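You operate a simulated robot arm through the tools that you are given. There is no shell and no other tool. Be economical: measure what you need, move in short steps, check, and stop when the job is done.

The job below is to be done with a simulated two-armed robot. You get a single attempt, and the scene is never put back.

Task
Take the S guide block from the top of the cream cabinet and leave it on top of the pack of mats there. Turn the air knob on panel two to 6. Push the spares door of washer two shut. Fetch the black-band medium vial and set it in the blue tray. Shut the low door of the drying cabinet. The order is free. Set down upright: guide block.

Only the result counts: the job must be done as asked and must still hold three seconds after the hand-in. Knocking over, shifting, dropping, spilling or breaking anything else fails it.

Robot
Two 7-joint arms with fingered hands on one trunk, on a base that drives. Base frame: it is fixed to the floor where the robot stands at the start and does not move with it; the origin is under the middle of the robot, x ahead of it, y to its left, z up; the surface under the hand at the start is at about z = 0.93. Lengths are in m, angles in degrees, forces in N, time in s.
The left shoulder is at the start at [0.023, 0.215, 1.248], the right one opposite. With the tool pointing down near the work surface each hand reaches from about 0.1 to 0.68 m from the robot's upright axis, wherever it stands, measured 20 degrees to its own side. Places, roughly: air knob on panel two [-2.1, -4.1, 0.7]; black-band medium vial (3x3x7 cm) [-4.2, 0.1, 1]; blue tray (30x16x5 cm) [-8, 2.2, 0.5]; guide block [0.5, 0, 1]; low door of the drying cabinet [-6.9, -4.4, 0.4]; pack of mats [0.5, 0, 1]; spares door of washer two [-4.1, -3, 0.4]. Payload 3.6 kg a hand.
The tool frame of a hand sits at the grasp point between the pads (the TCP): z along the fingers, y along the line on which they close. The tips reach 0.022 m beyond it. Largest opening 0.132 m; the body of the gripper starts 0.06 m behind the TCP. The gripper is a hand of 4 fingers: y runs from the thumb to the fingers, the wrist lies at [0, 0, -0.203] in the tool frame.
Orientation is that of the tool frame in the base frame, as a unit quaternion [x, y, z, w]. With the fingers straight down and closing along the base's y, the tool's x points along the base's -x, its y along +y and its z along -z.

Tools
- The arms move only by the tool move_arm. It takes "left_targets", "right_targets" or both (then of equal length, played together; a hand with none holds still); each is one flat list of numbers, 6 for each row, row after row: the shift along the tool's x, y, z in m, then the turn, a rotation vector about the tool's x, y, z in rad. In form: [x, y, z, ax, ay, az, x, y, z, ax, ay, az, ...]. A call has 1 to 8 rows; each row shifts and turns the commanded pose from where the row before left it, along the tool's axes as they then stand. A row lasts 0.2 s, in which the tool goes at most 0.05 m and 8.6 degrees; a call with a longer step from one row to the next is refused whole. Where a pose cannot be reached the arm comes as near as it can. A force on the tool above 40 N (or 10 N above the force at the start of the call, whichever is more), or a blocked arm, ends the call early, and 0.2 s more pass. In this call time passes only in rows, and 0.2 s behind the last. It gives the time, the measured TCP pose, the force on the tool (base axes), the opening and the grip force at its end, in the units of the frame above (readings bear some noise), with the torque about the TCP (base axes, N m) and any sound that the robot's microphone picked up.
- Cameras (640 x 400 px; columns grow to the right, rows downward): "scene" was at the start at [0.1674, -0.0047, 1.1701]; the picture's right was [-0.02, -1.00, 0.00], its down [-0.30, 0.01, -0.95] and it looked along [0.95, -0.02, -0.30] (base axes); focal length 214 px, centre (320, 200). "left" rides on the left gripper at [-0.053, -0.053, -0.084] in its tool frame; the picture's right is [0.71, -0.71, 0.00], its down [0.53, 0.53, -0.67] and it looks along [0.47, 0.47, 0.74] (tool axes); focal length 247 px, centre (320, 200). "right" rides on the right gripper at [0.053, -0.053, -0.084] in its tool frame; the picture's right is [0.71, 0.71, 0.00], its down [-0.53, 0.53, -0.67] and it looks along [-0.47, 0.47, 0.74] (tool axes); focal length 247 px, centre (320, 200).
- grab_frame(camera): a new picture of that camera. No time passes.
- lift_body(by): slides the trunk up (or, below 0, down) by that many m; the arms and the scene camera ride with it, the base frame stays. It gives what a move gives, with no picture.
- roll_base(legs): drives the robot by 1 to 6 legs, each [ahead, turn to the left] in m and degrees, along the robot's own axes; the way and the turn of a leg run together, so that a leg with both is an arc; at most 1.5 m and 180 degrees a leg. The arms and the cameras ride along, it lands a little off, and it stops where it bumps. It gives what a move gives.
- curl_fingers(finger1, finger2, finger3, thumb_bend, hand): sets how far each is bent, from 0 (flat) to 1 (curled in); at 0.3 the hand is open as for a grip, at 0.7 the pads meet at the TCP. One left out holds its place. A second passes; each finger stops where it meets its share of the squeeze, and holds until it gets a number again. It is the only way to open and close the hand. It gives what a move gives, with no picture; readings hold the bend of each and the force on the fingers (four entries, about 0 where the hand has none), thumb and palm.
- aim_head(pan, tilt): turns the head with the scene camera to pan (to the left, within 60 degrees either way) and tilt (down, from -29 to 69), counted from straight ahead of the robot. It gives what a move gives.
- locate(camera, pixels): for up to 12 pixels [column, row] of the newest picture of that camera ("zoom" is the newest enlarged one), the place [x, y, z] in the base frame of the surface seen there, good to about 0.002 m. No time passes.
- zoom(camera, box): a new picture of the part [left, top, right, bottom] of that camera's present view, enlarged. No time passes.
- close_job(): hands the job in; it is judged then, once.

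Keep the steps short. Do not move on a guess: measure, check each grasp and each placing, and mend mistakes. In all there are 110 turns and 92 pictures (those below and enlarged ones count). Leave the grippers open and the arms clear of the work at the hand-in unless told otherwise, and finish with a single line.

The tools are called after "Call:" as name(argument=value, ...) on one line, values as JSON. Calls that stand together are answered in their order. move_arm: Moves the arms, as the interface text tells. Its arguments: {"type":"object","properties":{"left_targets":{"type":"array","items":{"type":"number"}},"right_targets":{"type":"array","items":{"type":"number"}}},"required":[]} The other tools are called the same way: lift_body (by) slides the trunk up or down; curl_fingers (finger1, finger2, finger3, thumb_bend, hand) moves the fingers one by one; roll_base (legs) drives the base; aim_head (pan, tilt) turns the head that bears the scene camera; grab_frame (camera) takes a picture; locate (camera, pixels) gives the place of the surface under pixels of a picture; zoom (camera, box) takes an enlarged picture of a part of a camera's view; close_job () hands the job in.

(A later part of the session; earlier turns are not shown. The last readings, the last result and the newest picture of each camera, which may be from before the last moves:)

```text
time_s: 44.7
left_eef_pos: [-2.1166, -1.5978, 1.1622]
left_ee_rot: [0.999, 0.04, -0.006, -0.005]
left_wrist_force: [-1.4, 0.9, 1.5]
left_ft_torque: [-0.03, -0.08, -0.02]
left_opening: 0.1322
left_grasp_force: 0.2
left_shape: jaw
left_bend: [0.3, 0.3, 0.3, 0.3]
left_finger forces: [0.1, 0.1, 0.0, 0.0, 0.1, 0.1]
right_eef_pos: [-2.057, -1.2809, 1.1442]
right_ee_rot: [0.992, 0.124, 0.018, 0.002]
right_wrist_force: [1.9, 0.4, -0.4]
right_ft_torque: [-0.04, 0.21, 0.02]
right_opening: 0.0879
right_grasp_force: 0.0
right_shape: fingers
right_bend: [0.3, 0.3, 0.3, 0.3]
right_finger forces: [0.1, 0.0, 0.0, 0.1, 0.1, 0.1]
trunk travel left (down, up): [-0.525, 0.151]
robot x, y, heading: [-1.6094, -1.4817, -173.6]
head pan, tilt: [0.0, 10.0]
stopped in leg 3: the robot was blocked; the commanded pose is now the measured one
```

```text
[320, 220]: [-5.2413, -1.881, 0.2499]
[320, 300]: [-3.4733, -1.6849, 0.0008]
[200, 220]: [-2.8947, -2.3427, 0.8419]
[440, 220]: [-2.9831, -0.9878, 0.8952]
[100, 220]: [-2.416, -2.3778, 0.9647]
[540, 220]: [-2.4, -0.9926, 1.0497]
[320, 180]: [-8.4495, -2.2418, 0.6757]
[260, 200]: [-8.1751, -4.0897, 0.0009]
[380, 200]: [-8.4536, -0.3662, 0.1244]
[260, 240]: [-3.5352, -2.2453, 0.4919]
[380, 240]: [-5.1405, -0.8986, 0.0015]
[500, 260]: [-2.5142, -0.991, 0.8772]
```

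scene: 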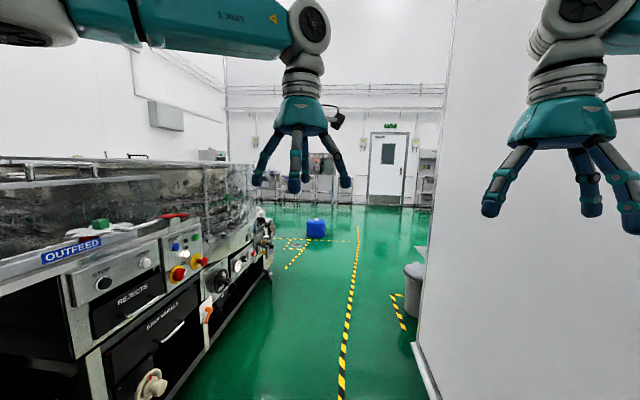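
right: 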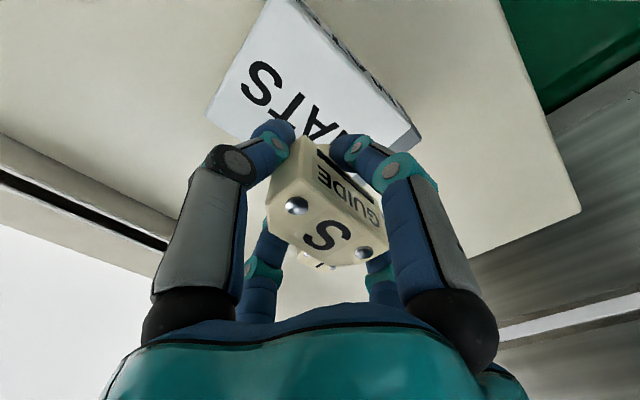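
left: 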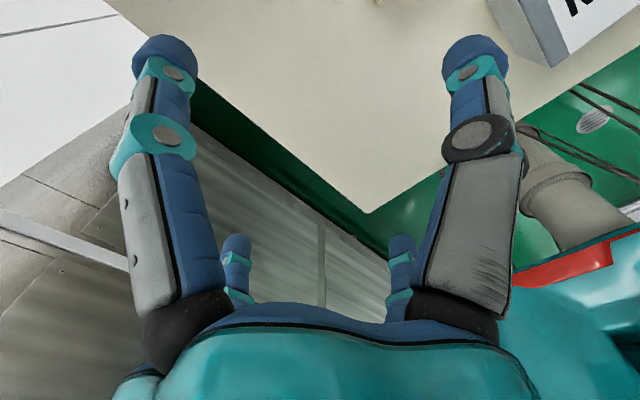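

The right elbow brushed the wall at y≈−0.99 (the wall runs to x≈−3). I turn 12° left, move on, then straighten along y≈−1.65.

Call:
roll_base(legs=[[0, 10], [0.45, 0], [0, -15], [1.2, 0]])

Call:
aim_head(pan=50, tilt=15)

Call:
grab_frame(camera="scene")

Call:
aim_head(pan=-30, tilt=10)

Call:
grab_frame(camera="scene")

```text
time_s: 45.5
left_eef_pos: [-2.1445, -1.5843, 1.1566]
left_ee_rot: [1.0, 0.03, 0.006, -0.002]
left_wrist_force: [-0.5, 0.1, -0.6]
left_ft_torque: [0.02, -0.01, 0.0]
left_opening: 0.1323
left_grasp_force: 0.1
left_shape: jaw
left_bend: [0.3, 0.3, 0.3, 0.3]
left_finger forces: [0.0, 0.1, 0.0, 0.0, 0.1, 0.0]
right_eef_pos: [-2.0828, -1.2686, 1.1449]
right_ee_rot: [0.993, 0.112, 0.021, 0.005]
right_wrist_force: [0.8, -0.3, 0.9]
right_ft_torque: [-0.02, 0.04, 0.0]
right_opening: 0.0879
right_grasp_force: 0.0
right_shape: fingers
right_bend: [0.3, 0.3, 0.3, 0.3]
right_finger forces: [0.0, 0.0, 0.1, 0.0, 0.0, 0.1]
trunk travel left (down, up): [-0.525, 0.151]
robot x, y, heading: [-1.6199, -1.4862, -171.6]
head pan, tilt: [0.0, 10.0]
stopped in leg 1: the robot was blocked; the commanded pose is now the measured one
```

```text
time_s: 46.7
left_eef_pos: [-2.1427, -1.5832, 1.1565]
left_ee_rot: [1.0, 0.029, 0.005, -0.002]
left_wrist_force: [0.4, 0.2, -0.3]
left_ft_torque: [0.02, 0.0, -0.02]
left_opening: 0.132
left_grasp_force: 0.0
left_shape: jaw
left_bend: [0.3, 0.3, 0.3, 0.3]
left_finger forces: [0.0, 0.1, 0.1, 0.0, 0.0, 0.0]
right_eef_pos: [-2.0829, -1.2682, 1.1409]
right_ee_rot: [0.993, 0.114, 0.022, 0.007]
right_wrist_force: [0.3, -0.7, -0.2]
right_ft_torque: [0.02, 0.01, 0.03]
right_opening: 0.088
right_grasp_force: 0.1
right_shape: fingers
right_bend: [0.3, 0.3, 0.3, 0.3]
right_finger forces: [0.0, 0.0, 0.1, 0.0, 0.0, 0.0]
trunk travel left (down, up): [-0.525, 0.151]
robot x, y, heading: [-1.6219, -1.4782, -171.0]
head pan, tilt: [50.0, 15.0]
```

```text
67 pictures are left
```

scene: 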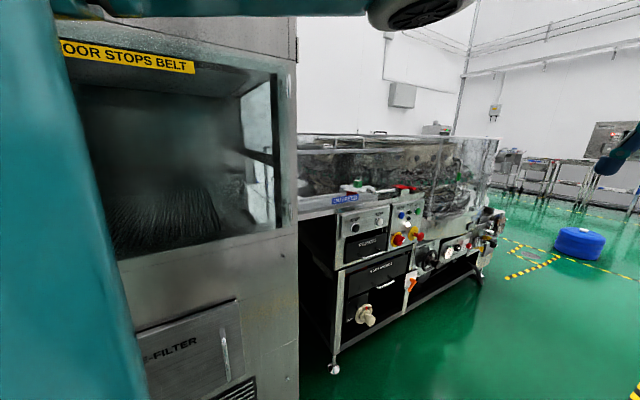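

```text
time_s: 48.2
left_eef_pos: [-2.1436, -1.585, 1.157]
left_ee_rot: [1.0, 0.029, 0.004, -0.001]
left_wrist_force: [-0.1, -0.3, 0.8]
left_ft_torque: [-0.01, -0.02, -0.02]
left_opening: 0.1321
left_grasp_force: 0.0
left_shape: jaw
left_bend: [0.3, 0.3, 0.3, 0.3]
left_finger forces: [0.0, 0.0, 0.1, 0.1, 0.0, 0.0]
right_eef_pos: [-2.0812, -1.2702, 1.1429]
right_ee_rot: [0.993, 0.115, 0.021, 0.006]
right_wrist_force: [-0.2, -0.5, -0.3]
right_ft_torque: [0.03, 0.0, -0.01]
right_opening: 0.0877
right_grasp_force: 0.0
right_shape: fingers
right_bend: [0.3, 0.3, 0.3, 0.3]
right_finger forces: [0.0, 0.0, 0.1, 0.0, 0.0, 0.0]
trunk travel left (down, up): [-0.525, 0.151]
robot x, y, heading: [-1.6238, -1.4829, -170.6]
head pan, tilt: [-30.0, 10.0]
```

```text
66 pictures are left
```

scene: 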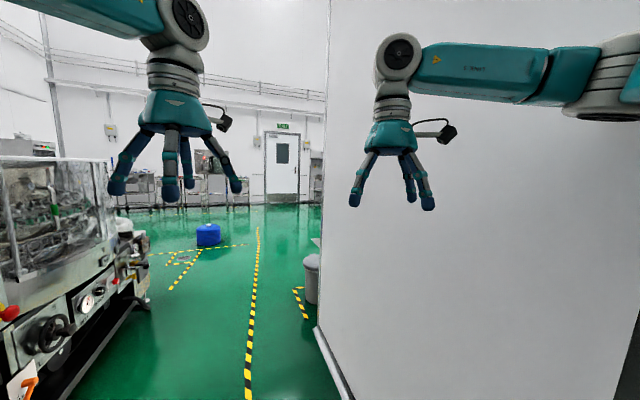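

Back off 0.35 m clear of the column, extend the right hand forward to narrow that elbow, then take a line at y≈−1.65.

Call:
roll_base(legs=[[-0.35, 0], [0, 22]])

Call:
move_arm(right_targets=[-0.04, 0.01, 0, 0, 0, 0, -0.04, 0.01, 0, 0, 0, 0, -0.04, 0.01, 0, 0, 0, 0])

```text
time_s: 48.9
left_eef_pos: [-2.1676, -1.6314, 1.165]
left_ee_rot: [0.996, 0.094, 0.002, -0.003]
left_wrist_force: [0.1, -0.8, 1.6]
left_ft_torque: [0.13, 0.02, 0.02]
left_opening: 0.1323
left_grasp_force: 0.0
left_shape: jaw
left_bend: [0.3, 0.3, 0.3, 0.3]
left_finger forces: [0.0, 0.1, 0.1, 0.0, 0.0, 0.1]
right_eef_pos: [-2.0964, -1.2699, 1.1328]
right_ee_rot: [0.989, 0.144, 0.028, 0.029]
right_wrist_force: [-0.2, -0.4, 0.2]
right_ft_torque: [0.11, 0.05, -0.05]
right_opening: 0.0878
right_grasp_force: 0.0
right_shape: fingers
right_bend: [0.3, 0.3, 0.3, 0.3]
right_finger forces: [0.1, 0.0, 0.0, 0.1, 0.0, 0.1]
trunk travel left (down, up): [-0.525, 0.151]
robot x, y, heading: [-1.6385, -1.4813, -167.4]
head pan, tilt: [-30.0, 10.0]
stopped in leg 1: the robot was blocked; the commanded pose is now the measured one
```

```text
time_s: 49.2
left_eef_pos: [-2.1946, -1.7168, 1.1873]
left_ee_rot: [0.982, 0.189, -0.013, -0.022]
left_wrist_force: [1.0, 5.2, -0.4]
left_ft_torque: [-0.48, 0.1, 0.08]
left_opening: 0.1321
left_grasp_force: 0.0
left_shape: jaw
left_bend: [0.3, 0.3, 0.3, 0.3]
left_finger forces: [0.0, 0.1, 0.0, 0.1, 0.1, 0.0]
right_eef_pos: [-2.1344, -1.2556, 1.1266]
right_ee_rot: [0.989, 0.142, 0.022, 0.036]
right_wrist_force: [0.3, -0.7, -1.1]
right_ft_torque: [0.02, -0.04, 0.05]
right_opening: 0.088
right_grasp_force: 0.1
right_shape: fingers
right_bend: [0.3, 0.3, 0.3, 0.3]
right_finger forces: [0.0, 0.1, 0.1, 0.1, 0.0, 0.0]
trunk travel left (down, up): [-0.525, 0.151]
robot x, y, heading: [-1.6502, -1.4835, -164.7]
head pan, tilt: [-30.0, 10.0]
stopped in row 1 (left hand): the arm was blocked; the commanded pose is now the measured one
```

Both elbows seem jammed between wall and washer (1.17 m gap). I look at each elbow.

Call:
aim_head(pan=60, tilt=0)

Call:
grab_frame(camera="scene")

Call:
aim_head(pan=-60, tilt=0)

Call:
grab_frame(camera="scene")

Call:
locate(camera="scene", pixels=[[320, 60], [400, 60], [450, 80], [500, 60], [560, 100], [600, 200], [450, 200], [450, 20], [550, 40], [620, 100]])

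```text
time_s: 50.9
left_eef_pos: [-2.171, -1.6992, 1.1231]
left_ee_rot: [0.991, 0.126, 0.047, 0.009]
left_wrist_force: [-5.6, -15.7, -18.2]
left_ft_torque: [1.56, -0.74, -0.11]
left_opening: 0.132
left_grasp_force: 0.0
left_shape: jaw
left_bend: [0.3, 0.3, 0.3, 0.3]
left_finger forces: [0.1, 0.1, 0.0, 0.0, 0.0, 0.0]
right_eef_pos: [-2.1495, -1.2546, 1.1268]
right_ee_rot: [0.99, 0.138, 0.021, 0.036]
right_wrist_force: [1.6, -1.5, 0.3]
right_ft_torque: [0.11, 0.12, -0.03]
right_opening: 0.088
right_grasp_force: 0.1
right_shape: fingers
right_bend: [0.3, 0.3, 0.3, 0.3]
right_finger forces: [0.0, 0.0, 0.1, 0.0, 0.0, 0.1]
trunk travel left (down, up): [-0.525, 0.151]
robot x, y, heading: [-1.6717, -1.4873, -160.8]
head pan, tilt: [60.0, 0.0]
```

```text
65 pictures are left
```

scene: 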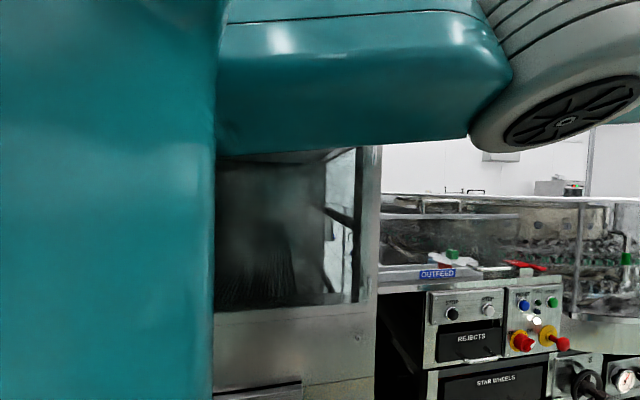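

```text
time_s: 52.9
left_eef_pos: [-2.1966, -1.7257, 1.1416]
left_ee_rot: [0.966, 0.26, 0.004, -0.014]
left_wrist_force: [8.2, -37.2, -7.6]
left_ft_torque: [3.24, 0.33, 0.37]
left_opening: 0.1318
left_grasp_force: 0.0
left_shape: jaw
left_bend: [0.3, 0.3, 0.3, 0.29]
left_finger forces: [0.0, 0.1, 0.0, 0.0, 0.1, 0.0]
right_eef_pos: [-2.1613, -1.2538, 1.1316]
right_ee_rot: [0.99, 0.134, 0.017, 0.037]
right_wrist_force: [2.6, -3.2, 3.3]
right_ft_torque: [0.32, 0.24, 0.02]
right_opening: 0.0879
right_grasp_force: 0.0
right_shape: fingers
right_bend: [0.3, 0.3, 0.3, 0.3]
right_finger forces: [0.1, 0.0, 0.1, 0.0, 0.1, 0.0]
trunk travel left (down, up): [-0.525, 0.151]
robot x, y, heading: [-1.6895, -1.4909, -158.7]
head pan, tilt: [-60.0, 0.0]
```

```text
64 pictures are left
```

scene: 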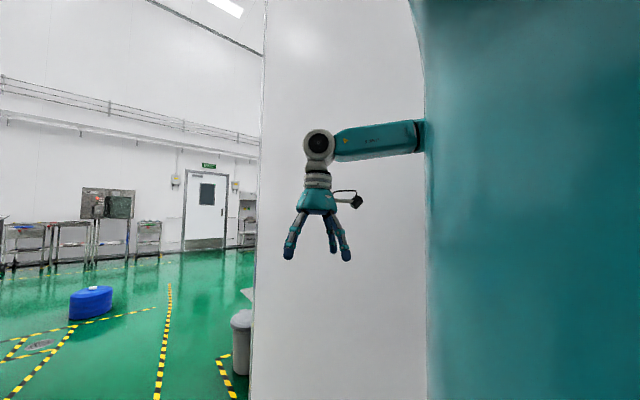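

```text
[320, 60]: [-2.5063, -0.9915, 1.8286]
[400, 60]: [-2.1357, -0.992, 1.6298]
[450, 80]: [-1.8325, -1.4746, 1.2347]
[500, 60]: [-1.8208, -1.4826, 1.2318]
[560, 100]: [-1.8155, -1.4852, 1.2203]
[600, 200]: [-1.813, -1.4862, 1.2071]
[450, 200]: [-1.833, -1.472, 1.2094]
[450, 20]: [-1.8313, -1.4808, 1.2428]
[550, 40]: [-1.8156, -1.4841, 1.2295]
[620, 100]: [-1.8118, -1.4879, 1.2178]
```

The base drifts left off the wall contact. Moving forward at heading −159° takes the right elbow away from the wall; try 0.15 m.

Call:
roll_base(legs=[[0.15, 0]])

```text
time_s: 53.6
left_eef_pos: [-2.2358, -1.7688, 1.1256]
left_ee_rot: [0.964, 0.267, -0.006, -0.012]
left_wrist_force: [-6.9, 35.7, 11.9]
left_ft_torque: [-3.07, -0.42, -0.47]
left_opening: 0.132
left_grasp_force: 0.2
left_shape: jaw
left_bend: [0.3, 0.3, 0.3, 0.29]
left_finger forces: [0.1, 0.0, 0.0, 0.1, 0.0, 0.0]
right_eef_pos: [-2.2062, -1.2054, 1.1146]
right_ee_rot: [0.992, 0.114, 0.014, 0.046]
right_wrist_force: [0.5, -0.8, -0.5]
right_ft_torque: [0.11, 0.04, -0.01]
right_opening: 0.088
right_grasp_force: 0.0
right_shape: fingers
right_bend: [0.3, 0.3, 0.3, 0.3]
right_finger forces: [0.0, 0.0, 0.0, 0.0, 0.1, 0.1]
trunk travel left (down, up): [-0.525, 0.151]
robot x, y, heading: [-1.724, -1.4969, -154.3]
head pan, tilt: [-60.0, 0.0]
stopped in leg 1: the robot was blocked; the commanded pose is now the measured one
```

The right hand lags against the wall. I pull it inward (tool +y) and forward.

Call:
move_arm(right_targets=[-0.01, 0.04, 0, 0, 0, 0, -0.01, 0.04, 0, 0, 0, 0, -0.01, 0.04, 0, 0, 0, 0, -0.01, 0.04, 0, 0, 0, 0])

Call:
aim_head(pan=-40, tilt=25)

Call:
grab_frame(camera="scene")

```text
time_s: 54.0
left_eef_pos: [-2.2339, -1.7988, 1.1498]
left_ee_rot: [0.94, 0.34, -0.017, -0.009]
left_wrist_force: [-0.8, 0.0, -0.4]
left_ft_torque: [-0.02, -0.03, 0.0]
left_opening: 0.132
left_grasp_force: 0.0
left_shape: jaw
left_bend: [0.3, 0.3, 0.3, 0.3]
left_finger forces: [0.0, 0.0, 0.0, 0.0, 0.0, 0.0]
right_eef_pos: [-2.216, -1.218, 1.1117]
right_ee_rot: [0.991, 0.122, 0.012, 0.05]
right_wrist_force: [0.4, -0.9, 0.3]
right_ft_torque: [0.03, 0.02, -0.01]
right_opening: 0.0874
right_grasp_force: 0.0
right_shape: fingers
right_bend: [0.3, 0.3, 0.3, 0.3]
right_finger forces: [0.0, 0.0, 0.0, 0.0, 0.0, 0.1]
trunk travel left (down, up): [-0.525, 0.151]
robot x, y, heading: [-1.7209, -1.5026, -154.0]
head pan, tilt: [-60.0, 0.0]
stopped in row 1 (left hand): the arm was blocked; the commanded pose is now the measured one
```

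```text
time_s: 54.9
left_eef_pos: [-2.2313, -1.8427, 1.1634]
left_ee_rot: [0.928, 0.372, -0.027, -0.021]
left_wrist_force: [-0.2, -0.2, 0.0]
left_ft_torque: [0.0, 0.03, -0.01]
left_opening: 0.1319
left_grasp_force: 0.0
left_shape: jaw
left_bend: [0.3, 0.3, 0.3, 0.3]
left_finger forces: [0.1, 0.0, 0.0, 0.1, 0.0, 0.0]
right_eef_pos: [-2.2119, -1.225, 1.1123]
right_ee_rot: [0.991, 0.125, 0.012, 0.054]
right_wrist_force: [-1.3, 0.4, 0.1]
right_ft_torque: [0.0, 0.04, 0.01]
right_opening: 0.0879
right_grasp_force: 0.1
right_shape: fingers
right_bend: [0.3, 0.3, 0.3, 0.3]
right_finger forces: [0.0, 0.0, 0.0, 0.1, 0.0, 0.0]
trunk travel left (down, up): [-0.525, 0.151]
robot x, y, heading: [-1.7217, -1.4986, -153.3]
head pan, tilt: [-40.0, 25.0]
```

```text
63 pictures are left
```

scene: 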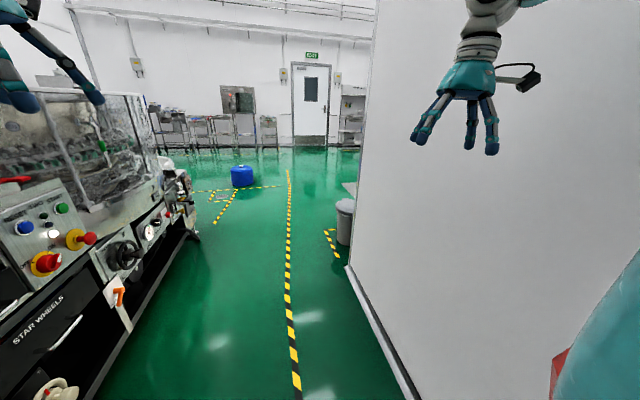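

Left arm has calmed. Retry pulling the right hand inward.

Call:
move_arm(right_targets=[0.0, 0.03, 0, 0, 0, 0, 0.0, 0.03, 0, 0, 0, 0, 0, 0.03, 0, 0, 0, 0, 0, 0.03, 0, 0, 0, 0])

Call:
roll_base(legs=[[0.15, 0]])

```text
time_s: 55.2
left_eef_pos: [-2.2347, -1.8356, 1.1656]
left_ee_rot: [0.927, 0.372, -0.03, -0.017]
left_wrist_force: [0.2, -0.7, 0.2]
left_ft_torque: [0.09, 0.02, -0.01]
left_opening: 0.1319
left_grasp_force: 0.1
left_shape: jaw
left_bend: [0.3, 0.3, 0.3, 0.3]
left_finger forces: [0.1, 0.1, 0.0, 0.1, 0.0, 0.1]
right_eef_pos: [-2.2136, -1.2228, 1.1127]
right_ee_rot: [0.991, 0.121, 0.01, 0.052]
right_wrist_force: [-0.4, 0.2, 0.7]
right_ft_torque: [0.07, 0.04, 0.0]
right_opening: 0.0877
right_grasp_force: 0.0
right_shape: fingers
right_bend: [0.3, 0.3, 0.3, 0.3]
right_finger forces: [0.1, 0.0, 0.1, 0.0, 0.1, 0.0]
trunk travel left (down, up): [-0.525, 0.151]
robot x, y, heading: [-1.726, -1.5034, -153.0]
head pan, tilt: [-40.0, 25.0]
stopped in row 1 (left hand): the arm was blocked; the commanded pose is now the measured one
```

```text
time_s: 56.6
left_eef_pos: [-2.3708, -1.8792, 1.1697]
left_ee_rot: [0.926, 0.377, -0.029, -0.004]
left_wrist_force: [0.5, -0.6, 0.4]
left_ft_torque: [0.01, 0.02, -0.01]
left_opening: 0.132
left_grasp_force: 0.1
left_shape: jaw
left_bend: [0.3, 0.3, 0.3, 0.3]
left_finger forces: [0.0, 0.0, 0.1, 0.1, 0.1, 0.0]
right_eef_pos: [-2.3525, -1.2683, 1.0998]
right_ee_rot: [0.989, 0.127, 0.014, 0.068]
right_wrist_force: [0.6, 0.3, 0.4]
right_ft_torque: [0.02, 0.01, 0.01]
right_opening: 0.0878
right_grasp_force: 0.0
right_shape: fingers
right_bend: [0.3, 0.3, 0.3, 0.3]
right_finger forces: [0.0, 0.0, 0.1, 0.0, 0.0, 0.0]
trunk travel left (down, up): [-0.525, 0.151]
robot x, y, heading: [-1.8504, -1.573, -153.5]
head pan, tilt: [-40.0, 25.0]
```

That freed the base. Continue 0.25 m, past the tall washer end.

Call:
roll_base(legs=[[0.22, 0]])

Call:
move_arm(right_targets=[0.0, 0.03, 0, 0, 0, 0, 0.0, 0.03, 0, 0, 0, 0, 0, 0.03, 0, 0, 0, 0, 0, 0.03, 0, 0, 0, 0])

```text
time_s: 58.2
left_eef_pos: [-2.5651, -1.9794, 1.1698]
left_ee_rot: [0.925, 0.378, -0.029, -0.005]
left_wrist_force: [-0.6, 1.0, -1.0]
left_ft_torque: [0.0, -0.01, -0.03]
left_opening: 0.132
left_grasp_force: 0.0
left_shape: jaw
left_bend: [0.3, 0.3, 0.3, 0.3]
left_finger forces: [0.0, 0.0, 0.0, 0.0, 0.1, 0.1]
right_eef_pos: [-2.5495, -1.3712, 1.1003]
right_ee_rot: [0.989, 0.13, 0.014, 0.068]
right_wrist_force: [0.2, -0.4, -0.9]
right_ft_torque: [0.01, -0.02, -0.03]
right_opening: 0.0879
right_grasp_force: 0.1
right_shape: fingers
right_bend: [0.3, 0.3, 0.3, 0.3]
right_finger forces: [0.0, 0.0, 0.0, 0.1, 0.1, 0.0]
trunk travel left (down, up): [-0.525, 0.151]
robot x, y, heading: [-2.0501, -1.6652, -152.9]
head pan, tilt: [-40.0, 25.0]
```

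```text
time_s: 59.2
left_eef_pos: [-2.5647, -1.9805, 1.1701]
left_ee_rot: [0.925, 0.379, -0.029, -0.004]
left_wrist_force: [0.4, -1.1, 0.9]
left_ft_torque: [0.01, 0.02, 0.0]
left_opening: 0.132
left_grasp_force: 0.0
left_shape: jaw
left_bend: [0.3, 0.3, 0.3, 0.3]
left_finger forces: [0.0, 0.1, 0.0, 0.1, 0.0, 0.1]
right_eef_pos: [-2.5179, -1.4834, 1.118]
right_ee_rot: [0.989, 0.13, 0.014, 0.068]
right_wrist_force: [-0.3, -0.6, 0.6]
right_ft_torque: [0.01, 0.01, -0.02]
right_opening: 0.0877
right_grasp_force: 0.0
right_shape: fingers
right_bend: [0.3, 0.3, 0.3, 0.3]
right_finger forces: [0.1, 0.0, 0.0, 0.0, 0.0, 0.0]
trunk travel left (down, up): [-0.525, 0.151]
robot x, y, heading: [-2.0468, -1.6689, -152.9]
head pan, tilt: [-40.0, 25.0]
```

Free now. Bring the right hand a bit further in, turn right to face −x, and drive 0.9 m.

Call:
move_arm(right_targets=[-0.02, 0.035, 0, 0, 0, 0, -0.02, 0.035, 0, 0, 0, 0, -0.02, 0.035, 0, 0, 0, 0, -0.02, 0.035, 0, 0, 0, 0])

Call:
roll_base(legs=[[0, -28], [1.0, 0]])

Call:
aim_head(pan=45, tilt=18)

Call:
grab_frame(camera="scene")

Call:
locate(camera="scene", pixels=[[320, 220], [320, 300], [200, 220], [440, 220], [100, 220], [540, 220], [320, 180], [260, 200], [380, 200], [260, 260], [380, 260], [500, 300]])

```text
time_s: 60.2
left_eef_pos: [-2.5639, -1.9805, 1.1721]
left_ee_rot: [0.925, 0.38, -0.028, -0.004]
left_wrist_force: [-1.3, -1.1, 0.0]
left_ft_torque: [0.01, -0.01, -0.02]
left_opening: 0.1319
left_grasp_force: 0.0
left_shape: jaw
left_bend: [0.3, 0.3, 0.3, 0.3]
left_finger forces: [0.1, 0.0, 0.0, 0.1, 0.0, 0.1]
right_eef_pos: [-2.5604, -1.6363, 1.138]
right_ee_rot: [0.989, 0.13, 0.015, 0.067]
right_wrist_force: [0.0, -0.1, 0.0]
right_ft_torque: [0.02, -0.02, 0.01]
right_opening: 0.0878
right_grasp_force: 0.1
right_shape: fingers
right_bend: [0.3, 0.3, 0.3, 0.3]
right_finger forces: [0.0, 0.1, 0.1, 0.0, 0.1, 0.0]
trunk travel left (down, up): [-0.525, 0.151]
robot x, y, heading: [-2.0481, -1.6691, -152.6]
head pan, tilt: [-40.0, 25.0]
```

```text
time_s: 61.9
left_eef_pos: [-2.6502, -1.758, 1.1742]
left_ee_rot: [0.981, 0.19, -0.028, -0.018]
left_wrist_force: [-0.6, -0.5, -0.9]
left_ft_torque: [-0.02, -0.01, -0.01]
left_opening: 0.132
left_grasp_force: 0.1
left_shape: jaw
left_bend: [0.3, 0.3, 0.3, 0.3]
left_finger forces: [0.0, 0.1, 0.0, 0.1, 0.0, 0.0]
right_eef_pos: [-2.5044, -1.4319, 1.1384]
right_ee_rot: [0.994, -0.081, -0.001, 0.07]
right_wrist_force: [-0.9, 0.5, 0.1]
right_ft_torque: [0.01, -0.02, 0.01]
right_opening: 0.0877
right_grasp_force: 0.0
right_shape: fingers
right_bend: [0.3, 0.3, 0.3, 0.3]
right_finger forces: [0.0, 0.1, 0.0, 0.1, 0.1, 0.0]
trunk travel left (down, up): [-0.525, 0.151]
robot x, y, heading: [-2.0519, -1.6888, -177.5]
head pan, tilt: [-40.0, 25.0]
stopped in leg 1: the robot was blocked; the commanded pose is now the measured one
```

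```text
time_s: 63.5
left_eef_pos: [-2.651, -1.7584, 1.1741]
left_ee_rot: [0.981, 0.189, -0.029, -0.017]
left_wrist_force: [0.3, -0.6, -0.5]
left_ft_torque: [0.03, 0.0, 0.02]
left_opening: 0.132
left_grasp_force: 0.0
left_shape: jaw
left_bend: [0.3, 0.3, 0.3, 0.3]
left_finger forces: [0.0, 0.0, 0.0, 0.0, 0.1, 0.1]
right_eef_pos: [-2.5035, -1.4307, 1.1376]
right_ee_rot: [0.994, -0.08, 0.0, 0.07]
right_wrist_force: [0.2, 0.0, 0.2]
right_ft_torque: [0.0, 0.02, 0.01]
right_opening: 0.0879
right_grasp_force: 0.1
right_shape: fingers
right_bend: [0.3, 0.3, 0.3, 0.3]
right_finger forces: [0.0, 0.0, 0.1, 0.1, 0.0, 0.1]
trunk travel left (down, up): [-0.525, 0.151]
robot x, y, heading: [-2.0524, -1.6852, -177.6]
head pan, tilt: [45.0, 18.0]
```

```text
62 pictures are left
```

scene: 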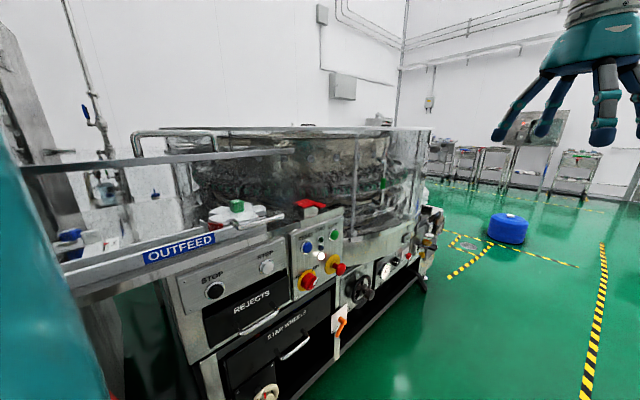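

```text
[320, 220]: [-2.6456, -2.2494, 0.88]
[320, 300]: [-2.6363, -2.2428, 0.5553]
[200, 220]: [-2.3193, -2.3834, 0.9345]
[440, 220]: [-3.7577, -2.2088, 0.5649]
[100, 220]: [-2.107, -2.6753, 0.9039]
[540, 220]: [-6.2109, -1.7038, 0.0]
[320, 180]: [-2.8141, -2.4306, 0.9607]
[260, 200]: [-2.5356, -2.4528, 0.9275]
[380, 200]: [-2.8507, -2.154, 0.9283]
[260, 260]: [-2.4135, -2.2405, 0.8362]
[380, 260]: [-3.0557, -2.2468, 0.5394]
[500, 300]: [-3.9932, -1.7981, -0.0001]
```

Turn nearly complete (−177.6°). Drive ahead 1.0 m.

Call:
roll_base(legs=[[1.0, 0]])

Call:
grab_frame(camera="scene")

```text
time_s: 68.8
left_eef_pos: [-3.6805, -1.7658, 1.174]
left_ee_rot: [0.984, 0.175, -0.028, -0.017]
left_wrist_force: [0.3, -0.6, -0.3]
left_ft_torque: [-0.04, 0.03, 0.0]
left_opening: 0.1321
left_grasp_force: 0.0
left_shape: jaw
left_bend: [0.3, 0.3, 0.3, 0.3]
left_finger forces: [0.0, 0.1, 0.0, 0.0, 0.1, 0.1]
right_eef_pos: [-3.5246, -1.4447, 1.1385]
right_ee_rot: [0.993, -0.096, -0.002, 0.069]
right_wrist_force: [-0.7, 0.3, -0.6]
right_ft_torque: [0.01, 0.01, -0.01]
right_opening: 0.0877
right_grasp_force: 0.0
right_shape: fingers
right_bend: [0.3, 0.3, 0.3, 0.3]
right_finger forces: [0.1, 0.1, 0.0, 0.1, 0.0, 0.0]
trunk travel left (down, up): [-0.525, 0.151]
robot x, y, heading: [-3.0808, -1.7128, -179.0]
head pan, tilt: [45.0, 18.0]
```

```text
61 pictures are left
```

scene: 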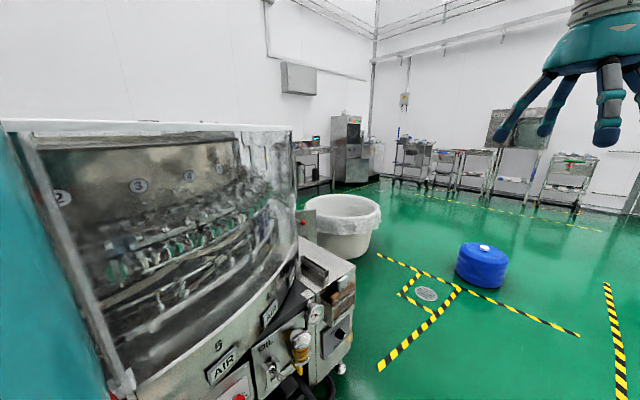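

Tub at (345,225) and machine end ahead-left. I drive 1.1 m further and look left.

Call:
roll_base(legs=[[1.2, 0]])

Call:
aim_head(pan=60, tilt=20)

Call:
grab_frame(camera="scene")

Call:
locate(camera="scene", pixels=[[320, 220], [320, 300], [200, 220], [440, 220], [100, 220], [540, 220], [320, 180], [260, 200], [380, 200], [260, 260], [380, 260], [500, 300]])

Call:
aim_head(pan=-60, tilt=15)

Call:
grab_frame(camera="scene")

Call:
locate(camera="scene", pixels=[[320, 220], [320, 300], [200, 220], [440, 220], [100, 220], [540, 220], [320, 180], [260, 200], [380, 200], [260, 260], [380, 260], [500, 300]])

```text
time_s: 74.8
left_eef_pos: [-4.8548, -1.8022, 1.175]
left_ee_rot: [0.983, 0.183, -0.028, -0.017]
left_wrist_force: [-0.5, 0.5, -0.8]
left_ft_torque: [0.02, 0.02, 0.01]
left_opening: 0.1316
left_grasp_force: 0.2
left_shape: jaw
left_bend: [0.3, 0.3, 0.3, 0.3]
left_finger forces: [0.0, 0.1, 0.0, 0.0, 0.0, 0.0]
right_eef_pos: [-4.7041, -1.4777, 1.1384]
right_ee_rot: [0.994, -0.087, -0.001, 0.07]
right_wrist_force: [0.0, 0.0, 1.0]
right_ft_torque: [-0.01, 0.0, -0.05]
right_opening: 0.0879
right_grasp_force: 0.0
right_shape: fingers
right_bend: [0.3, 0.3, 0.3, 0.3]
right_finger forces: [0.1, 0.0, 0.0, 0.0, 0.1, 0.1]
trunk travel left (down, up): [-0.525, 0.151]
robot x, y, heading: [-4.2539, -1.741, -178.6]
head pan, tilt: [45.0, 18.0]
```

```text
time_s: 75.5
left_eef_pos: [-4.8541, -1.8014, 1.176]
left_ee_rot: [0.983, 0.182, -0.029, -0.017]
left_wrist_force: [0.0, 0.3, -0.1]
left_ft_torque: [0.01, 0.01, 0.04]
left_opening: 0.132
left_grasp_force: 0.1
left_shape: jaw
left_bend: [0.3, 0.3, 0.3, 0.3]
left_finger forces: [0.0, 0.0, 0.1, 0.1, 0.0, 0.0]
right_eef_pos: [-4.7046, -1.4769, 1.1393]
right_ee_rot: [0.994, -0.088, 0.0, 0.069]
right_wrist_force: [-0.4, -0.2, -0.2]
right_ft_torque: [0.01, 0.04, 0.01]
right_opening: 0.088
right_grasp_force: 0.1
right_shape: fingers
right_bend: [0.3, 0.3, 0.3, 0.3]
right_finger forces: [0.0, 0.0, 0.0, 0.1, 0.0, 0.0]
trunk travel left (down, up): [-0.525, 0.151]
robot x, y, heading: [-4.2572, -1.7427, -178.3]
head pan, tilt: [60.0, 20.0]
```

```text
60 pictures are left
```

scene: 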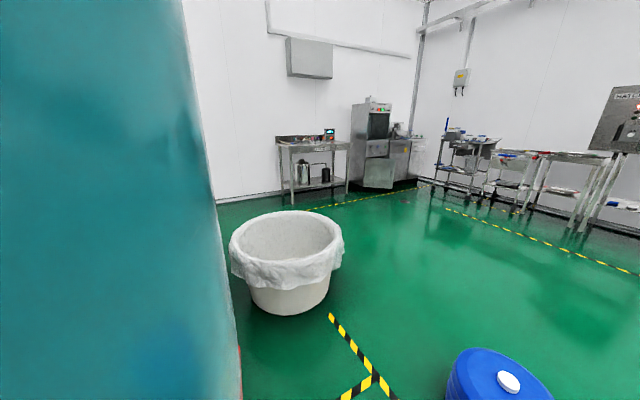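

```text
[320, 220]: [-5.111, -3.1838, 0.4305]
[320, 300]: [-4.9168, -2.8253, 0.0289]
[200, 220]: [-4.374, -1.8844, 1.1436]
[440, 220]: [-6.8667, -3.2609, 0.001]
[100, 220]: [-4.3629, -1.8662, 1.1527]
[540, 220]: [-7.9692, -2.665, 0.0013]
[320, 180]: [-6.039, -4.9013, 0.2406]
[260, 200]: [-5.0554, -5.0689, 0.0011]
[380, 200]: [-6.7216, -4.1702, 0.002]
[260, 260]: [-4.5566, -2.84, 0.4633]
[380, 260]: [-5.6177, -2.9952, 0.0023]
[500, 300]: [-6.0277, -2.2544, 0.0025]
```

```text
time_s: 77.5
left_eef_pos: [-4.8542, -1.8016, 1.1745]
left_ee_rot: [0.983, 0.182, -0.029, -0.017]
left_wrist_force: [0.6, 0.2, 0.5]
left_ft_torque: [0.03, 0.0, 0.03]
left_opening: 0.1318
left_grasp_force: 0.0
left_shape: jaw
left_bend: [0.3, 0.3, 0.3, 0.3]
left_finger forces: [0.1, 0.1, 0.0, 0.0, 0.0, 0.0]
right_eef_pos: [-4.7037, -1.4772, 1.1393]
right_ee_rot: [0.994, -0.087, -0.001, 0.07]
right_wrist_force: [0.2, 0.0, -0.6]
right_ft_torque: [0.0, -0.01, -0.01]
right_opening: 0.0878
right_grasp_force: 0.1
right_shape: fingers
right_bend: [0.3, 0.3, 0.3, 0.3]
right_finger forces: [0.1, 0.0, 0.0, 0.0, 0.0, 0.0]
trunk travel left (down, up): [-0.525, 0.151]
robot x, y, heading: [-4.2561, -1.7438, -178.2]
head pan, tilt: [-60.0, 15.0]
```

```text
59 pictures are left
```

scene: 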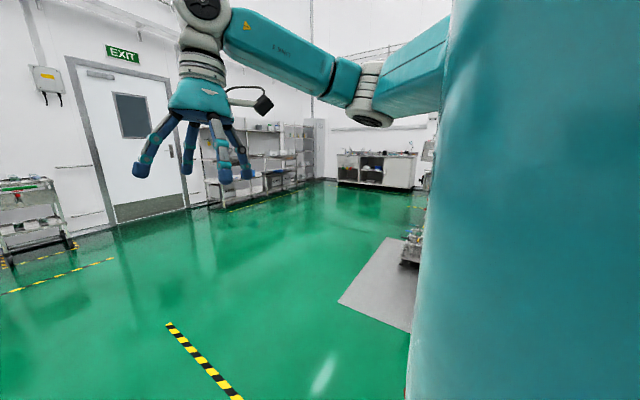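

```text
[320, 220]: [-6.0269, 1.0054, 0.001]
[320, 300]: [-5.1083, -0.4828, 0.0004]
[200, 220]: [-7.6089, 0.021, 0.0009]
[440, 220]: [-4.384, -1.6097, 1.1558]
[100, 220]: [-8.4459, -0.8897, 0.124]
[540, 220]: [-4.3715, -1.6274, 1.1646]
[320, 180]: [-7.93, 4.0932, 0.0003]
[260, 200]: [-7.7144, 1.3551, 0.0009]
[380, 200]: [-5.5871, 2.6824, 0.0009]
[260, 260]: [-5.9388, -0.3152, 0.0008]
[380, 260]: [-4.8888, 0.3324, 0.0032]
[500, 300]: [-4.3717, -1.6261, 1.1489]
```

Free around here: drum at about (−5.3,−1.9), tub at (−4.8,−3.1), drying cabinet with its low door open at the back. Turn left to face −y and look at the machine's end for the spares door.

Call:
roll_base(legs=[[0, 88]])

Call:
aim_head(pan=15, tilt=25)

Call:
grab_frame(camera="scene")

```text
time_s: 80.6
left_eef_pos: [-4.4705, -2.3116, 1.1751]
left_ee_rot: [0.741, 0.671, -0.03, -0.002]
left_wrist_force: [1.1, -0.5, -1.3]
left_ft_torque: [0.04, 0.06, 0.02]
left_opening: 0.132
left_grasp_force: 0.1
left_shape: jaw
left_bend: [0.3, 0.3, 0.3, 0.3]
left_finger forces: [0.0, 0.0, 0.0, 0.1, 0.1, 0.1]
right_eef_pos: [-4.6928, -2.0311, 1.1401]
right_ee_rot: [0.891, 0.449, 0.035, 0.059]
right_wrist_force: [0.2, 0.1, 0.5]
right_ft_torque: [0.04, 0.04, -0.03]
right_opening: 0.0878
right_grasp_force: 0.1
right_shape: fingers
right_bend: [0.3, 0.3, 0.3, 0.3]
right_finger forces: [0.0, 0.1, 0.1, 0.1, 0.0, 0.1]
trunk travel left (down, up): [-0.525, 0.151]
robot x, y, heading: [-4.3025, -1.7175, -112.6]
head pan, tilt: [-60.0, 15.0]
stopped in leg 1: the robot was blocked; the commanded pose is now the measured one
```

```text
time_s: 82.1
left_eef_pos: [-4.4744, -2.3074, 1.1777]
left_ee_rot: [0.74, 0.672, -0.03, 0.001]
left_wrist_force: [0.0, -0.5, 0.9]
left_ft_torque: [0.0, 0.02, 0.05]
left_opening: 0.132
left_grasp_force: 0.2
left_shape: jaw
left_bend: [0.3, 0.3, 0.3, 0.3]
left_finger forces: [0.1, 0.0, 0.0, 0.0, 0.0, 0.0]
right_eef_pos: [-4.6952, -2.0279, 1.1391]
right_ee_rot: [0.891, 0.448, 0.036, 0.06]
right_wrist_force: [-0.2, 0.4, 1.5]
right_ft_torque: [-0.01, 0.02, -0.06]
right_opening: 0.0878
right_grasp_force: 0.0
right_shape: fingers
right_bend: [0.3, 0.3, 0.3, 0.3]
right_finger forces: [0.1, 0.0, 0.1, 0.1, 0.0, 0.1]
trunk travel left (down, up): [-0.525, 0.151]
robot x, y, heading: [-4.306, -1.7198, -112.5]
head pan, tilt: [15.0, 25.0]
```

```text
58 pictures are left
```

scene: 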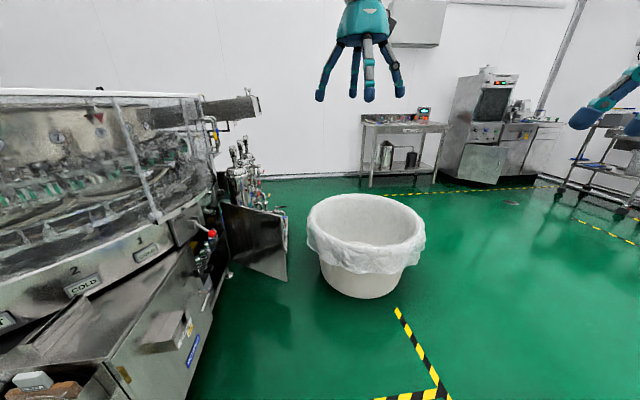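

Spares door is open at (262,240) at the far end of the machine. I measure it and the machine corners.

Call:
zoom(camera="scene", box=[170, 130, 330, 290])

Call:
locate(camera="scene", pixels=[[224, 206], [285, 212], [286, 278], [240, 265], [255, 240], [210, 234], [200, 300], [125, 375], [145, 290], [310, 230], [425, 235], [230, 275]])

```text
2.50 times, centred on (250, 210) of scene
```

zoom: 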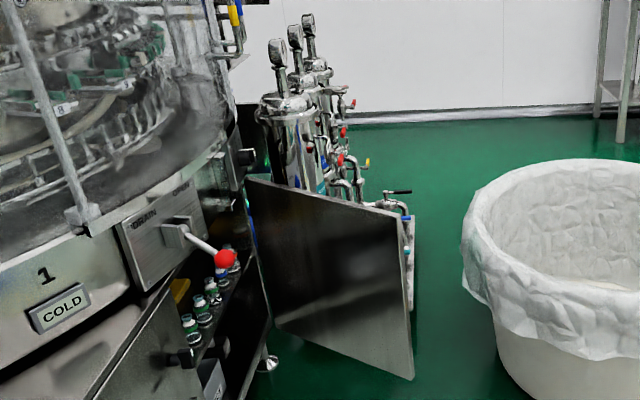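

```text
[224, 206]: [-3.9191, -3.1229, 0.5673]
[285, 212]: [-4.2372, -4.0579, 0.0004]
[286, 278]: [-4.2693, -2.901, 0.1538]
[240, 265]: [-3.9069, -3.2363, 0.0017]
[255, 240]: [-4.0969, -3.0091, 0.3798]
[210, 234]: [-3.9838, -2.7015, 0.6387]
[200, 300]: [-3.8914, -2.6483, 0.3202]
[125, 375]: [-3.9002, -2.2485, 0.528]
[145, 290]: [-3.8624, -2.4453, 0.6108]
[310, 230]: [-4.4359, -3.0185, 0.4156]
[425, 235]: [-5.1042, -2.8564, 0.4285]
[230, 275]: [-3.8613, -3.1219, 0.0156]
```

Door: hinge at about (−3.92,−3.12), free edge at (−4.27,−2.90), top z 0.57. It closes by pushing the free edge toward +x. My left elbow touches the machine corner, so I swing away, move toward (−4.45,−2.3), and face −y.

Call:
roll_base(legs=[[0, -20], [0.28, 0], [0, 38], [0.35, 0]])

Call:
aim_head(pan=10, tilt=40)

Call:
grab_frame(camera="scene")

```text
time_s: 88.2
left_eef_pos: [-4.4892, -2.7412, 1.1906]
left_ee_rot: [0.625, 0.78, -0.036, 0.009]
left_wrist_force: [0.5, 0.6, -0.3]
left_ft_torque: [0.02, -0.01, -0.01]
left_opening: 0.132
left_grasp_force: 0.1
left_shape: jaw
left_bend: [0.3, 0.3, 0.3, 0.3]
left_finger forces: [0.0, 0.1, 0.0, 0.1, 0.0, 0.0]
right_eef_pos: [-4.7823, -2.5338, 1.1461]
right_ee_rot: [0.809, 0.583, 0.04, 0.057]
right_wrist_force: [0.7, -0.5, -0.3]
right_ft_torque: [0.09, 0.0, 0.04]
right_opening: 0.088
right_grasp_force: 0.1
right_shape: fingers
right_bend: [0.3, 0.3, 0.3, 0.3]
right_finger forces: [0.1, 0.0, 0.0, 0.0, 0.0, 0.0]
trunk travel left (down, up): [-0.525, 0.151]
robot x, y, heading: [-4.5264, -2.1326, -92.1]
head pan, tilt: [15.0, 25.0]
stopped in leg 4: the robot was blocked; the commanded pose is now the measured one
```

```text
time_s: 89.0
left_eef_pos: [-4.4874, -2.745, 1.1901]
left_ee_rot: [0.625, 0.779, -0.036, 0.007]
left_wrist_force: [-0.3, 0.4, 0.8]
left_ft_torque: [0.0, -0.04, -0.04]
left_opening: 0.1319
left_grasp_force: 0.1
left_shape: jaw
left_bend: [0.3, 0.3, 0.3, 0.3]
left_finger forces: [0.0, 0.0, 0.0, 0.1, 0.0, 0.0]
right_eef_pos: [-4.782, -2.5374, 1.1451]
right_ee_rot: [0.809, 0.583, 0.04, 0.057]
right_wrist_force: [0.1, -1.1, -0.4]
right_ft_torque: [0.0, -0.01, -0.04]
right_opening: 0.0878
right_grasp_force: 0.1
right_shape: fingers
right_bend: [0.3, 0.3, 0.3, 0.3]
right_finger forces: [0.0, 0.1, 0.0, 0.0, 0.0, 0.1]
trunk travel left (down, up): [-0.525, 0.151]
robot x, y, heading: [-4.5277, -2.1309, -92.0]
head pan, tilt: [10.0, 40.0]
```

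```text
56 pictures are left
```

scene: 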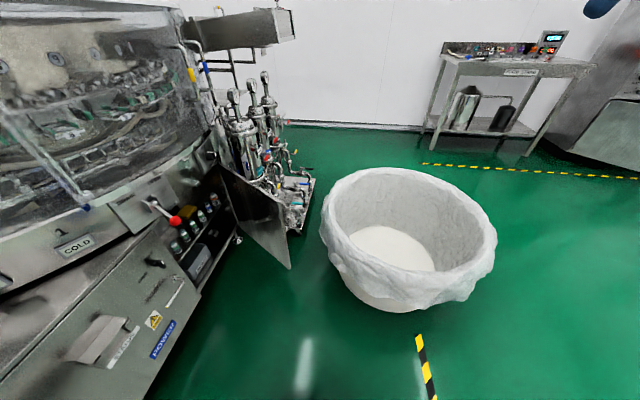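

Blocked again; measure nearby machine parts.

Call:
locate(camera="scene", pixels=[[150, 390], [195, 300], [95, 345], [120, 325], [80, 210], [150, 110], [20, 120], [185, 15], [40, 300], [290, 265], [335, 260], [225, 170]])

Call:
aim_head(pan=60, tilt=15)

Call:
grab_frame(camera="scene")

```text
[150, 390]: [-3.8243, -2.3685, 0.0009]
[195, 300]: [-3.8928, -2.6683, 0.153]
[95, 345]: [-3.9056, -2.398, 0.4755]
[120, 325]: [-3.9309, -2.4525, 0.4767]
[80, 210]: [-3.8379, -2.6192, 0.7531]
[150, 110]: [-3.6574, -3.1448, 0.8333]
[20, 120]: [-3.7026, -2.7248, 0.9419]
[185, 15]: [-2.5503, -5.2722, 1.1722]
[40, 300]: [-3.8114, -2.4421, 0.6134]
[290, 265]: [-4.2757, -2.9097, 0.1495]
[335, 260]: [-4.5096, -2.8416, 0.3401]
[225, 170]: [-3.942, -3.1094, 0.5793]
```

```text
time_s: 90.2
left_eef_pos: [-4.4867, -2.7435, 1.1885]
left_ee_rot: [0.625, 0.779, -0.036, 0.008]
left_wrist_force: [0.6, -0.2, -0.4]
left_ft_torque: [0.01, 0.02, -0.01]
left_opening: 0.1321
left_grasp_force: 0.1
left_shape: jaw
left_bend: [0.3, 0.3, 0.3, 0.3]
left_finger forces: [0.1, 0.0, 0.0, 0.0, 0.0, 0.1]
right_eef_pos: [-4.7816, -2.5372, 1.1456]
right_ee_rot: [0.809, 0.583, 0.041, 0.057]
right_wrist_force: [0.7, -0.5, -0.7]
right_ft_torque: [0.01, 0.0, 0.0]
right_opening: 0.0878
right_grasp_force: 0.1
right_shape: fingers
right_bend: [0.3, 0.3, 0.3, 0.3]
right_finger forces: [0.0, 0.0, 0.1, 0.1, 0.0, 0.0]
trunk travel left (down, up): [-0.525, 0.151]
robot x, y, heading: [-4.5262, -2.1326, -91.9]
head pan, tilt: [60.0, 15.0]
```

```text
55 pictures are left
```

scene: 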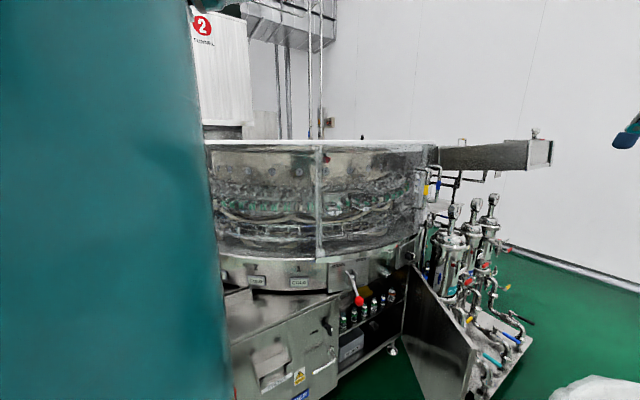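

Nothing near on the left. Check the right side and down.

Call:
aim_head(pan=-55, tilt=45)

Call:
grab_frame(camera="scene")

Call:
locate(camera="scene", pixels=[[320, 100], [320, 200], [320, 300], [200, 200], [440, 200], [100, 200], [200, 300], [100, 300], [440, 300], [500, 380], [30, 380], [400, 380]])

```text
time_s: 92.1
left_eef_pos: [-4.487, -2.7444, 1.1886]
left_ee_rot: [0.626, 0.779, -0.035, 0.008]
left_wrist_force: [0.4, 0.4, -0.7]
left_ft_torque: [0.01, 0.02, 0.02]
left_opening: 0.1319
left_grasp_force: 0.0
left_shape: jaw
left_bend: [0.3, 0.3, 0.3, 0.3]
left_finger forces: [0.0, 0.0, 0.0, 0.0, 0.1, 0.0]
right_eef_pos: [-4.7813, -2.539, 1.1451]
right_ee_rot: [0.809, 0.583, 0.04, 0.057]
right_wrist_force: [0.2, 0.1, 0.1]
right_ft_torque: [0.01, -0.04, -0.03]
right_opening: 0.0878
right_grasp_force: 0.2
right_shape: fingers
right_bend: [0.3, 0.3, 0.3, 0.3]
right_finger forces: [0.0, 0.0, 0.1, 0.0, 0.0, 0.1]
trunk travel left (down, up): [-0.525, 0.151]
robot x, y, heading: [-4.528, -2.1314, -92.1]
head pan, tilt: [-55.0, 45.0]
```

```text
54 pictures are left
```

scene: 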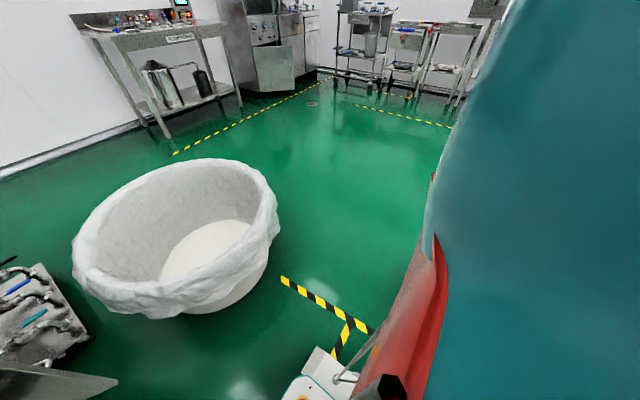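

```text
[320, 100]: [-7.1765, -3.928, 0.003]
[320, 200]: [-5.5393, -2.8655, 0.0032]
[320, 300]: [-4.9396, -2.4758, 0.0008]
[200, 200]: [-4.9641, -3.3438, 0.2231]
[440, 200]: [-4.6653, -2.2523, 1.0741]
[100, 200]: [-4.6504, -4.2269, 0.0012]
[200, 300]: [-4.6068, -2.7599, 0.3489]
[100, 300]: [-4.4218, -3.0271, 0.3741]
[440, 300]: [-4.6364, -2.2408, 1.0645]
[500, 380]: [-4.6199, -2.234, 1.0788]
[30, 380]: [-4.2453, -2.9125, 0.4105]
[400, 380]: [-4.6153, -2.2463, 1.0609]
```

Call:
locate(camera="scene", pixels=[[320, 355], [300, 390], [330, 370], [345, 395], [385, 385], [285, 395], [420, 300], [250, 270]])

Call:
aim_head(pan=-20, tilt=69)

Call:
grab_frame(camera="scene")

```text
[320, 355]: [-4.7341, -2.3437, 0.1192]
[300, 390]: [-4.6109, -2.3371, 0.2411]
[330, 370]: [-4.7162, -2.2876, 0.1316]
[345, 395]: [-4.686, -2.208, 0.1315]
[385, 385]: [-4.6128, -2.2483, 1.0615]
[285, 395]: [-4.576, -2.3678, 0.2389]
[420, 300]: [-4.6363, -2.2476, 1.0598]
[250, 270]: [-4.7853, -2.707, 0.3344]
```

```text
time_s: 93.1
left_eef_pos: [-4.4873, -2.7452, 1.1888]
left_ee_rot: [0.625, 0.779, -0.035, 0.008]
left_wrist_force: [0.1, -0.7, 0.0]
left_ft_torque: [0.01, 0.0, 0.02]
left_opening: 0.1321
left_grasp_force: 0.0
left_shape: jaw
left_bend: [0.3, 0.3, 0.3, 0.3]
left_finger forces: [0.1, 0.1, 0.0, 0.1, 0.0, 0.1]
right_eef_pos: [-4.7809, -2.5378, 1.1465]
right_ee_rot: [0.809, 0.583, 0.039, 0.057]
right_wrist_force: [0.1, -0.8, -0.1]
right_ft_torque: [0.0, 0.0, 0.05]
right_opening: 0.0876
right_grasp_force: 0.1
right_shape: fingers
right_bend: [0.3, 0.3, 0.3, 0.3]
right_finger forces: [0.0, 0.1, 0.0, 0.1, 0.0, 0.1]
trunk travel left (down, up): [-0.525, 0.151]
robot x, y, heading: [-4.5277, -2.1337, -91.8]
head pan, tilt: [-20.0, 68.8]
```

```text
53 pictures are left
```

scene: 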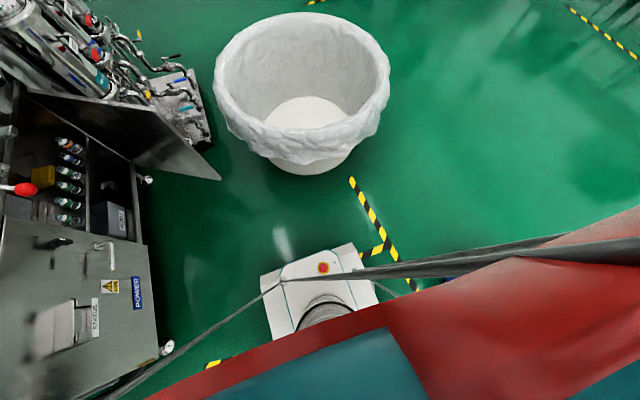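

The base front is well clear (0.25 m ahead of centre). I retry a short drive ahead.

Call:
roll_base(legs=[[0.12, 0]])

```text
time_s: 94.4
left_eef_pos: [-4.4895, -2.8647, 1.1873]
left_ee_rot: [0.624, 0.781, -0.035, 0.007]
left_wrist_force: [-0.4, 0.4, -0.6]
left_ft_torque: [0.03, 0.0, 0.01]
left_opening: 0.1321
left_grasp_force: 0.1
left_shape: jaw
left_bend: [0.3, 0.3, 0.3, 0.3]
left_finger forces: [0.0, 0.0, 0.1, 0.0, 0.0, 0.0]
right_eef_pos: [-4.7828, -2.6604, 1.1445]
right_ee_rot: [0.808, 0.585, 0.041, 0.056]
right_wrist_force: [0.5, -0.3, 0.4]
right_ft_torque: [0.03, 0.02, 0.0]
right_opening: 0.0879
right_grasp_force: 0.0
right_shape: fingers
right_bend: [0.3, 0.3, 0.3, 0.3]
right_finger forces: [0.0, 0.0, 0.0, 0.1, 0.0, 0.0]
trunk travel left (down, up): [-0.525, 0.151]
robot x, y, heading: [-4.5301, -2.2547, -91.7]
head pan, tilt: [-20.0, 68.8]
```

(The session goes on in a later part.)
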